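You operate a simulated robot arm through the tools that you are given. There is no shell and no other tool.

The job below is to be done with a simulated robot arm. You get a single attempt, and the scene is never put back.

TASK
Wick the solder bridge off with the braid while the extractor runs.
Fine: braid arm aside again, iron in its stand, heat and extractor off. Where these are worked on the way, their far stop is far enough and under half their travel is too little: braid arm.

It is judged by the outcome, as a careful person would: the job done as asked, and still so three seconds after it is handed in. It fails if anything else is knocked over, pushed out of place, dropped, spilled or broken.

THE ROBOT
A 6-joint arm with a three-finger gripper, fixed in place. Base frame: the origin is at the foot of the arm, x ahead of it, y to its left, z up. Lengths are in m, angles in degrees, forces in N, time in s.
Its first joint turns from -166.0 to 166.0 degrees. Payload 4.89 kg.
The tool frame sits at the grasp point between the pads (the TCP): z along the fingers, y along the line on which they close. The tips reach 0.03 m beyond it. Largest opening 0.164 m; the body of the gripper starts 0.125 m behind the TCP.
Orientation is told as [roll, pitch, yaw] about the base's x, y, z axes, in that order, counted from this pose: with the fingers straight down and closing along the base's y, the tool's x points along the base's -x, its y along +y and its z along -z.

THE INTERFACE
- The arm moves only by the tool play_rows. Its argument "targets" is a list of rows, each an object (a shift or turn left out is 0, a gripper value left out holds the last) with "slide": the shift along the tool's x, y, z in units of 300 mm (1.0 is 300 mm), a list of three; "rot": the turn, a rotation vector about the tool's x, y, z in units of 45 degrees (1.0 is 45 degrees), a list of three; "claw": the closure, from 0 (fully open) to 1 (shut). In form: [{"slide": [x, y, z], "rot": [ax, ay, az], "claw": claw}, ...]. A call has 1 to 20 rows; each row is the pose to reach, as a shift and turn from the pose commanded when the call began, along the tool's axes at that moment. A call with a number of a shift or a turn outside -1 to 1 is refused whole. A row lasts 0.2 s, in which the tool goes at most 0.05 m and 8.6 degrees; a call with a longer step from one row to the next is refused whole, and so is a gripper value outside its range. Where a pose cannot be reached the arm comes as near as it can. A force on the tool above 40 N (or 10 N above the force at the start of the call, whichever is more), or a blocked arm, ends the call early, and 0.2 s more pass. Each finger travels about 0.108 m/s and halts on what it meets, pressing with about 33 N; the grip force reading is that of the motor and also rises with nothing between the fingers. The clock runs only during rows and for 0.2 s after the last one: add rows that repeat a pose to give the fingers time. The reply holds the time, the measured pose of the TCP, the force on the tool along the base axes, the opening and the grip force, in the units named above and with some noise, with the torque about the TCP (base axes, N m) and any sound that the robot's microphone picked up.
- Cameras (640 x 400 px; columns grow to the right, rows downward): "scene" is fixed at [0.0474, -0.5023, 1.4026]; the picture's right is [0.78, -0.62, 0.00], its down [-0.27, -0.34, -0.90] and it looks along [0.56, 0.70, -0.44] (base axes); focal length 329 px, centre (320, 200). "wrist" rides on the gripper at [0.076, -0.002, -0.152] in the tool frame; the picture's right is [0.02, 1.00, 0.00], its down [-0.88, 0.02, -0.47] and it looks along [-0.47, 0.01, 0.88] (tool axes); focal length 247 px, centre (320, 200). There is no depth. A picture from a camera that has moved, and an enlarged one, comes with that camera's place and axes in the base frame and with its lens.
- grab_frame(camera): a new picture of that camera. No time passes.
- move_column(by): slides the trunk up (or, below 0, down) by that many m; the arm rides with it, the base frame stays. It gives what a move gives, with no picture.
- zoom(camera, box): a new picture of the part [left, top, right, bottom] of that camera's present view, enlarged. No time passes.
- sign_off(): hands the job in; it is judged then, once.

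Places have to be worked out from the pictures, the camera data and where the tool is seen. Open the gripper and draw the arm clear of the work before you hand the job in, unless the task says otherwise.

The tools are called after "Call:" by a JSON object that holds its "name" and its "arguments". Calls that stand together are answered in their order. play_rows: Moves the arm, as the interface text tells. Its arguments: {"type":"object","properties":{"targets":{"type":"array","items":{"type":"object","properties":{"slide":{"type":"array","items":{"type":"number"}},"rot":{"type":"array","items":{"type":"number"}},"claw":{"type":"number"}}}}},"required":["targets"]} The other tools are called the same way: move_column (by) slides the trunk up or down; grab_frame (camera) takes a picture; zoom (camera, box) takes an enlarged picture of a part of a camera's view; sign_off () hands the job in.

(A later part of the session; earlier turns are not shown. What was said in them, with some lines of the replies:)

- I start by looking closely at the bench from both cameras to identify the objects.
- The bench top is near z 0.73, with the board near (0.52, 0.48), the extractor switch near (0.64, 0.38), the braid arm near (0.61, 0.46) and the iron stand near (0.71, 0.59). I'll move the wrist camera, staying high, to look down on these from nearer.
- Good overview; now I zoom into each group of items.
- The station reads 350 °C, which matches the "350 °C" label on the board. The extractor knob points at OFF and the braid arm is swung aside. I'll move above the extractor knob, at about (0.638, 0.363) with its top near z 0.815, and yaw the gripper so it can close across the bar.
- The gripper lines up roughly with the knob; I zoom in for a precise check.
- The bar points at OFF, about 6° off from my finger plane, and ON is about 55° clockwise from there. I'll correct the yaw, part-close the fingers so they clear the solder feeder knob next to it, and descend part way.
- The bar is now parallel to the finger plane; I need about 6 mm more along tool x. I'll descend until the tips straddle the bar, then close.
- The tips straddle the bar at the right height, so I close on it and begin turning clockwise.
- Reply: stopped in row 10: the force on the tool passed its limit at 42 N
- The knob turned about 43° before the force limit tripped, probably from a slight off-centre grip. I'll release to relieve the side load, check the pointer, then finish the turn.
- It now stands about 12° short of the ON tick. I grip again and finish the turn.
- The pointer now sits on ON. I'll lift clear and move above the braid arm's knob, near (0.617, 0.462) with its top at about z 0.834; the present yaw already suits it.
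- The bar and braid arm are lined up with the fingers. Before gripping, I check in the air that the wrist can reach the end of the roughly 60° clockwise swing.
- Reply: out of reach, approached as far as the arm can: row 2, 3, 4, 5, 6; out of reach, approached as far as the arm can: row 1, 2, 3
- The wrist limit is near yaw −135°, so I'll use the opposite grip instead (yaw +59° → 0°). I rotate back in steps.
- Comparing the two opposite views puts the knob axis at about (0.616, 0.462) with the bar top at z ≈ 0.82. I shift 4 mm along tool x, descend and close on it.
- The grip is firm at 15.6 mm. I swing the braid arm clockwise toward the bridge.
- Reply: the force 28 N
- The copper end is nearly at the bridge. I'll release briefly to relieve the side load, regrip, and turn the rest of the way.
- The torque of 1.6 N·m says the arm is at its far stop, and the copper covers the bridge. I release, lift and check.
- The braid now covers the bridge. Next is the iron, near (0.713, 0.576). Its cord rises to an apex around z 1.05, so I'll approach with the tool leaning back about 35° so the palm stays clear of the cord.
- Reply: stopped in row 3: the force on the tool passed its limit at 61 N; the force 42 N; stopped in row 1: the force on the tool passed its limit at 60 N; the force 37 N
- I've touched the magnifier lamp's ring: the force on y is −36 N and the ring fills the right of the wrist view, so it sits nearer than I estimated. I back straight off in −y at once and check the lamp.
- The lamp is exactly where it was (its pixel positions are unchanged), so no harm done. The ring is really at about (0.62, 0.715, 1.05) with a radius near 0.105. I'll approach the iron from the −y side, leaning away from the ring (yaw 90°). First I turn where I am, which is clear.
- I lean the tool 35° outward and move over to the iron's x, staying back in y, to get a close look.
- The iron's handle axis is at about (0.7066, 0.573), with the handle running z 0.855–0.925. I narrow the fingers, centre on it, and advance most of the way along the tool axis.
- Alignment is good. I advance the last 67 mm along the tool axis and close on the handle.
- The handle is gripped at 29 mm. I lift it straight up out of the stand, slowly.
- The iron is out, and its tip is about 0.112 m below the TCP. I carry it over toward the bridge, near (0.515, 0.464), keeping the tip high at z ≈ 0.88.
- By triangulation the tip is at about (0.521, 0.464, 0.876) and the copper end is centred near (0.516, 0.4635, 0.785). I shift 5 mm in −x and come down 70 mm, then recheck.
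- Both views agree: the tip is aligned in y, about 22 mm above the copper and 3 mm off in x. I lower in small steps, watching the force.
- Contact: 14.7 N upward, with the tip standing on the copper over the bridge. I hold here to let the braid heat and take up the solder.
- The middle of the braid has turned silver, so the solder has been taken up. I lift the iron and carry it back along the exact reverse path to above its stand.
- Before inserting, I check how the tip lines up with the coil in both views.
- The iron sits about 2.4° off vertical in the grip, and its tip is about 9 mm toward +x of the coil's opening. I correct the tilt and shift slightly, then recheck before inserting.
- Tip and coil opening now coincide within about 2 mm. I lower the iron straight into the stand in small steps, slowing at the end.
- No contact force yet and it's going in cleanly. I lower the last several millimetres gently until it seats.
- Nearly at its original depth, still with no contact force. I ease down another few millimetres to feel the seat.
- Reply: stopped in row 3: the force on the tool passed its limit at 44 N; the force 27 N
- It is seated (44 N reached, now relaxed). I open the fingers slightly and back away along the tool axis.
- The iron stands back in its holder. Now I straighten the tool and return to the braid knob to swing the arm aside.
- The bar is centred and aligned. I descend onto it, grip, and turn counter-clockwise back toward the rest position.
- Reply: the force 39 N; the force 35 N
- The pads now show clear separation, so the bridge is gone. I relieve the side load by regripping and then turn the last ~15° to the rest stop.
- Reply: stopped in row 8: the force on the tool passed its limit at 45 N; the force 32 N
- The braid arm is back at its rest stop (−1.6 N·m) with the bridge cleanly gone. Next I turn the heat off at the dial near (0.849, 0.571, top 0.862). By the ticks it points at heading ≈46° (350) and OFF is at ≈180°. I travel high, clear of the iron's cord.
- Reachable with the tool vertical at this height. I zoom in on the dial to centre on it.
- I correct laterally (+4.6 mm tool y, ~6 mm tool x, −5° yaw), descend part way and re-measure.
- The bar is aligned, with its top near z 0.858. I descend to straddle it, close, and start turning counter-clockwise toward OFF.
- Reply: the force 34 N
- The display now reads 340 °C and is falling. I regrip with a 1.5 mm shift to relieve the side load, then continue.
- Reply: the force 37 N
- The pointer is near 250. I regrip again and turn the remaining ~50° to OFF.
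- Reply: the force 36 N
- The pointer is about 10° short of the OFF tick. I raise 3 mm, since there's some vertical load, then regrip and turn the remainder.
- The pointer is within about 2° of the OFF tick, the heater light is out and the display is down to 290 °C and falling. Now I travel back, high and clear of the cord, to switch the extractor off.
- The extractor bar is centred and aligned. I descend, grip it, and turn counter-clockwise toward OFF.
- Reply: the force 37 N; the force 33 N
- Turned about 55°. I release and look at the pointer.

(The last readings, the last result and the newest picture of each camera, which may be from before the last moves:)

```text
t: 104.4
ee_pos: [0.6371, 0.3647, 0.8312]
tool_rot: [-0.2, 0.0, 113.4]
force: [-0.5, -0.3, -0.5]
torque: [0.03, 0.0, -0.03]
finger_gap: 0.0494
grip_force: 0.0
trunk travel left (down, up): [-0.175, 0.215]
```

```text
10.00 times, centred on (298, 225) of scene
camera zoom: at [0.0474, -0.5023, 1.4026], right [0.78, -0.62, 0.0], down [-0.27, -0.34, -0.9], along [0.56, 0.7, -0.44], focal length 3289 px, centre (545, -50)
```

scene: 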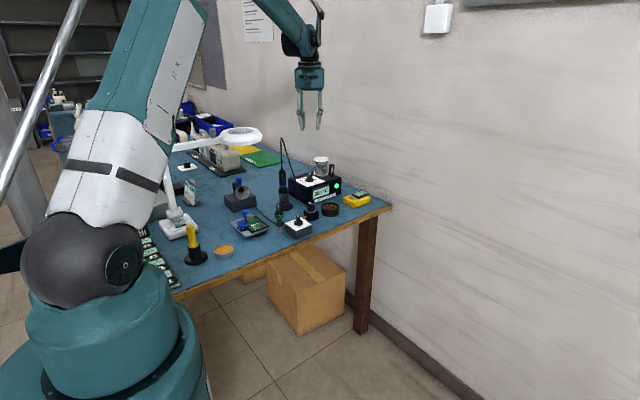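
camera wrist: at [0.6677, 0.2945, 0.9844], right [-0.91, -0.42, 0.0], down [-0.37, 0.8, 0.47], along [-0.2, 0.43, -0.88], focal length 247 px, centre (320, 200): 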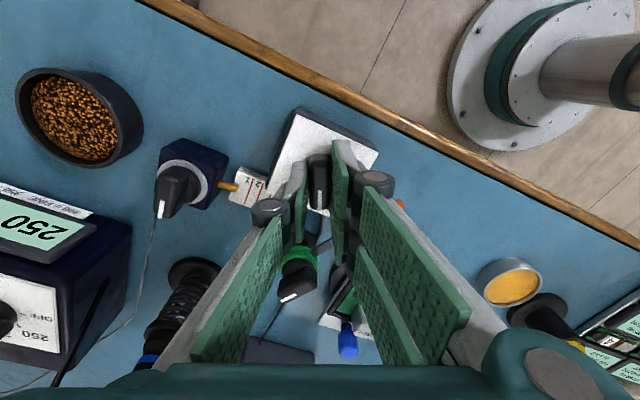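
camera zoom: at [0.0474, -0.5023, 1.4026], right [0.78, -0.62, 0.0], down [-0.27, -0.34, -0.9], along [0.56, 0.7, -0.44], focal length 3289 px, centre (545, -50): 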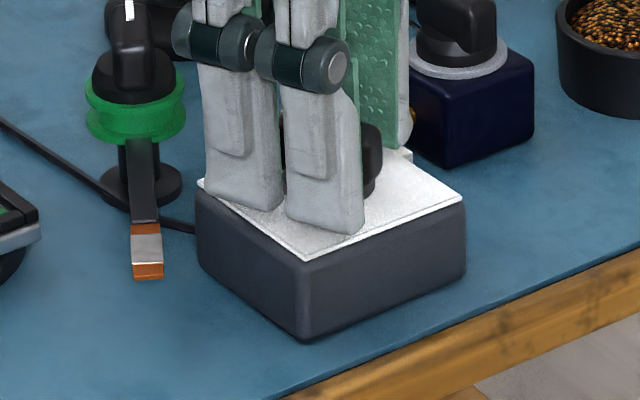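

It's about 4° short of its original OFF direction. I regrip and add the last few degrees, then lift to check.

Call:
{"name": "play_rows", "arguments": {"targets": [{"claw": 1.0}, {"claw": 1.0}, {"claw": 1.0}, {"rot": [0, 0, -0.1]}, {"rot": [0, 0, -0.18]}, {"rot": [0, 0, -0.18]}]}}

Call:
{"name": "play_rows", "arguments": {"targets": [{"claw": 0.7}, {"claw": 0.7}, {"claw": 0.7}, {"slide": [0, 0, -0.1]}, {"slide": [0, 0, -0.22]}, {"slide": [0, 0, -0.36]}, {"slide": [0, 0, -0.5]}, {"slide": [0, 0, -0.6]}]}}

Call:
{"name": "grab_frame", "arguments": {"camera": "wrist"}}

Call:
{"name": "zoom", "arguments": {"camera": "wrist", "box": [265, 70, 375, 190]}}

Call:
{"name": "zoom", "arguments": {"camera": "scene", "box": [210, 140, 390, 252]}}

```text
t: 105.8
ee_pos: [0.6354, 0.3649, 0.832]
tool_rot: [-0.2, -0.2, 121.5]
force: [-27.3, -1.6, -20.6]
torque: [0.34, 0.89, -0.36]
finger_gap: 0.0157
grip_force: 44.9
trunk travel left (down, up): [-0.175, 0.215]
```

```text
t: 107.6
ee_pos: [0.6353, 0.3627, 1.0098]
tool_rot: [-0.1, -0.1, 121.5]
force: [0.8, 0.4, -0.5]
torque: [-0.01, 0.07, -0.02]
finger_gap: 0.0494
grip_force: 0.0
trunk travel left (down, up): [-0.175, 0.215]
```

```text
taken
camera wrist: at [0.6765, 0.2973, 1.1631], right [-0.84, -0.54, 0.0], down [-0.48, 0.74, 0.47], along [-0.25, 0.4, -0.88], focal length 247 px, centre (320, 200)
```

wrist: 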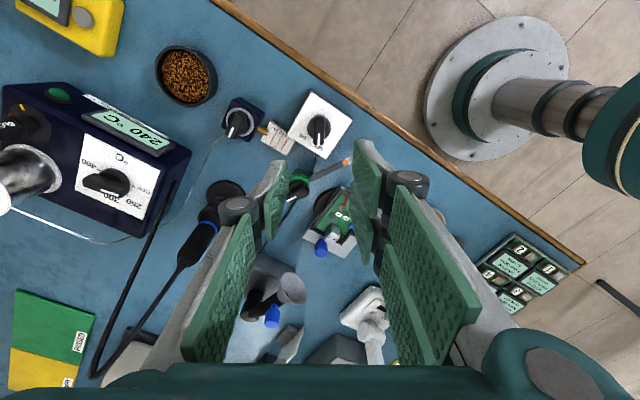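

```text
3.33 times, centred on (320, 130) of wrist
camera zoom: at [0.6765, 0.2973, 1.1631], right [-0.84, -0.54, 0.0], down [-0.48, 0.74, 0.47], along [-0.25, 0.4, -0.88], focal length 823 px, centre (320, 433)
```

zoom: 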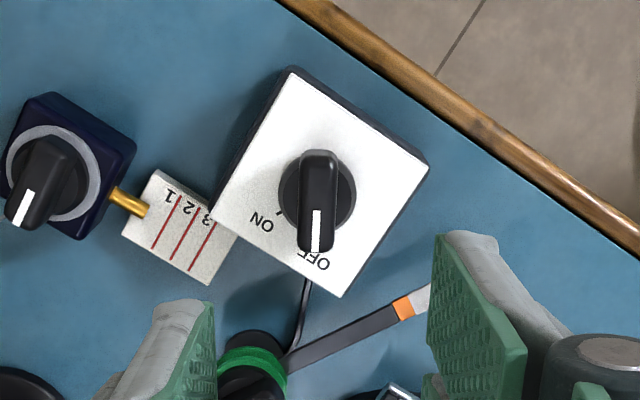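

```text
3.56 times, centred on (300, 196) of scene
camera zoom: at [0.0474, -0.5023, 1.4026], right [0.78, -0.62, 0.0], down [-0.27, -0.34, -0.9], along [0.56, 0.7, -0.44], focal length 1169 px, centre (391, 214)
```

zoom: 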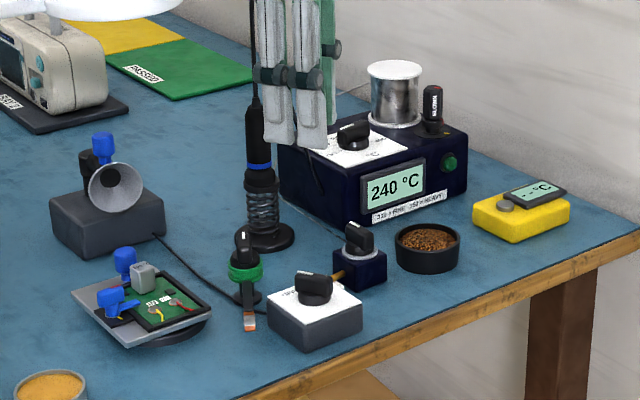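

Everything reads right: extractor at OFF, braid arm aside, iron in its stand, heater at OFF and cooled to 240 °C, and the bridge gone. I open the gripper and draw the arm clear of the bench.

Call:
{"name": "play_rows", "arguments": {"targets": [{"slide": [0, 0, -0.12], "claw": 0.7}, {"slide": [0.02, 0.015, -0.25], "claw": 0.7}, {"slide": [0.12, 0.095, -0.3], "claw": 0.5}, {"slide": [0.23, 0.18, -0.3], "claw": 0.3}, {"slide": [0.335, 0.265, -0.3], "claw": 0}, {"slide": [0.44, 0.35, -0.3], "claw": 0}, {"slide": [0.542, 0.43, -0.3], "claw": 0}, {"slide": [0.542, 0.43, -0.3], "claw": 0}, {"slide": [0.542, 0.43, -0.3], "claw": 0}, {"slide": [0.542, 0.43, -0.3], "claw": 0}]}}

Call:
{"name": "grab_frame", "arguments": {"camera": "scene"}}

Call:
{"name": "zoom", "arguments": {"camera": "scene", "box": [210, 140, 390, 252]}}

Call:
{"name": "zoom", "arguments": {"camera": "scene", "box": [110, 110, 270, 280]}}

```text
t: 109.8
ee_pos: [0.612, 0.1581, 1.1037]
tool_rot: [-0.2, -0.1, 121.4]
force: [-1.2, 0.4, -1.0]
torque: [0.05, 0.02, -0.01]
finger_gap: 0.1636
grip_force: 0.1
trunk travel left (down, up): [-0.175, 0.215]
```

```text
taken
```

scene: 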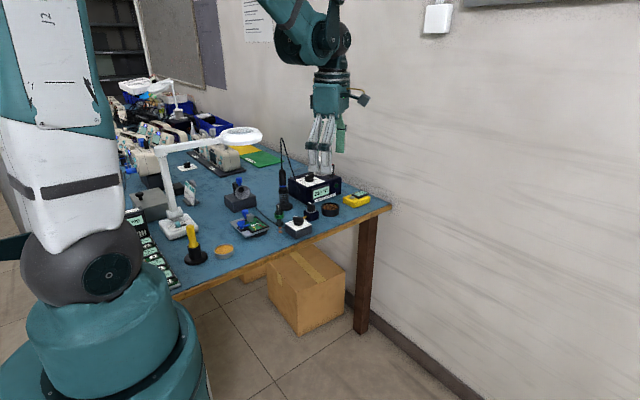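

```text
3.56 times, centred on (300, 196) of scene
camera zoom: at [0.0474, -0.5023, 1.4026], right [0.78, -0.62, 0.0], down [-0.27, -0.34, -0.9], along [0.56, 0.7, -0.44], focal length 1169 px, centre (391, 214)
```

zoom: 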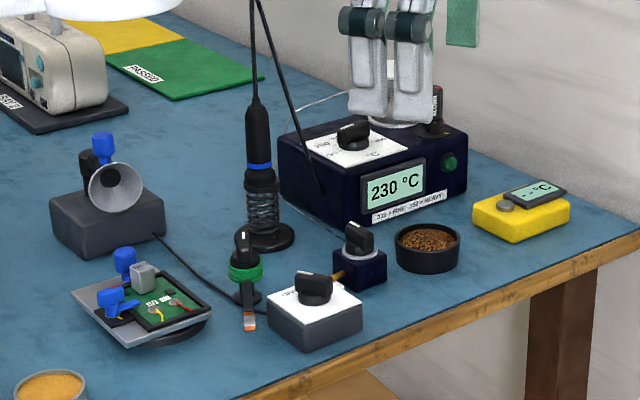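

```text
2.35 times, centred on (190, 195) of scene
camera zoom: at [0.0474, -0.5023, 1.4026], right [0.78, -0.62, 0.0], down [-0.27, -0.34, -0.9], along [0.56, 0.7, -0.44], focal length 774 px, centre (626, 212)
```

zoom: 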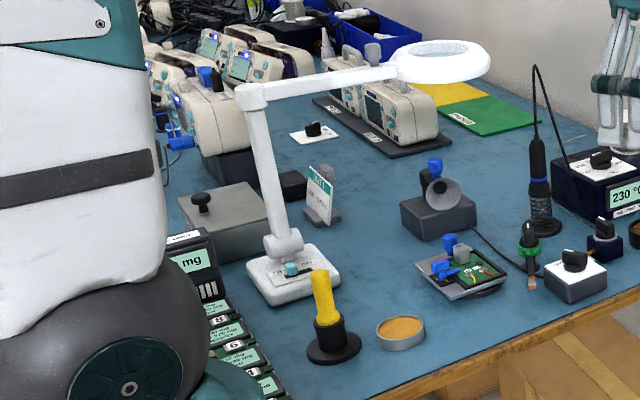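

The scene matches the start apart from the removed bridge, the tinned braid and the heater at OFF. The station is cooling at 230 °C with its light out, the gripper is open and the arm is clear, so I hand in.

Call:
{"name": "sign_off", "arguments": {}}

```text
The job is handed in.
```

The solder bridge is off. The IN and OUT pads now stand apart, and the middle of the braid turned silver where it took up the solder. I set the extractor to ON before wicking and left it there until after the heat was off. It gave no sound or light, so I'm going by the knob's position.

- **Wicking:** I swung the braid arm to its far stop, so its copper end covered the bridge. I held the iron tip on the braid for about 4 seconds, with the station at 350 °C to match the board's label.
- **Braid arm:** it is back aside at its rest stop.
- **Iron:** it is seated upright in its stand.
- **Heat:** the dial points at OFF, the heater light is out, and the display had fallen to 230 °C when I handed in.
- **Extractor:** the knob is back at OFF.

**Lamp contact:** on the way to the iron, the gripper bumped the magnifier lamp's ring, with about 60 N on the tool. I backed off at once. In the pictures before and after, the lamp had not moved and showed no damage.

The gripper is open and the arm is clear of the bench.
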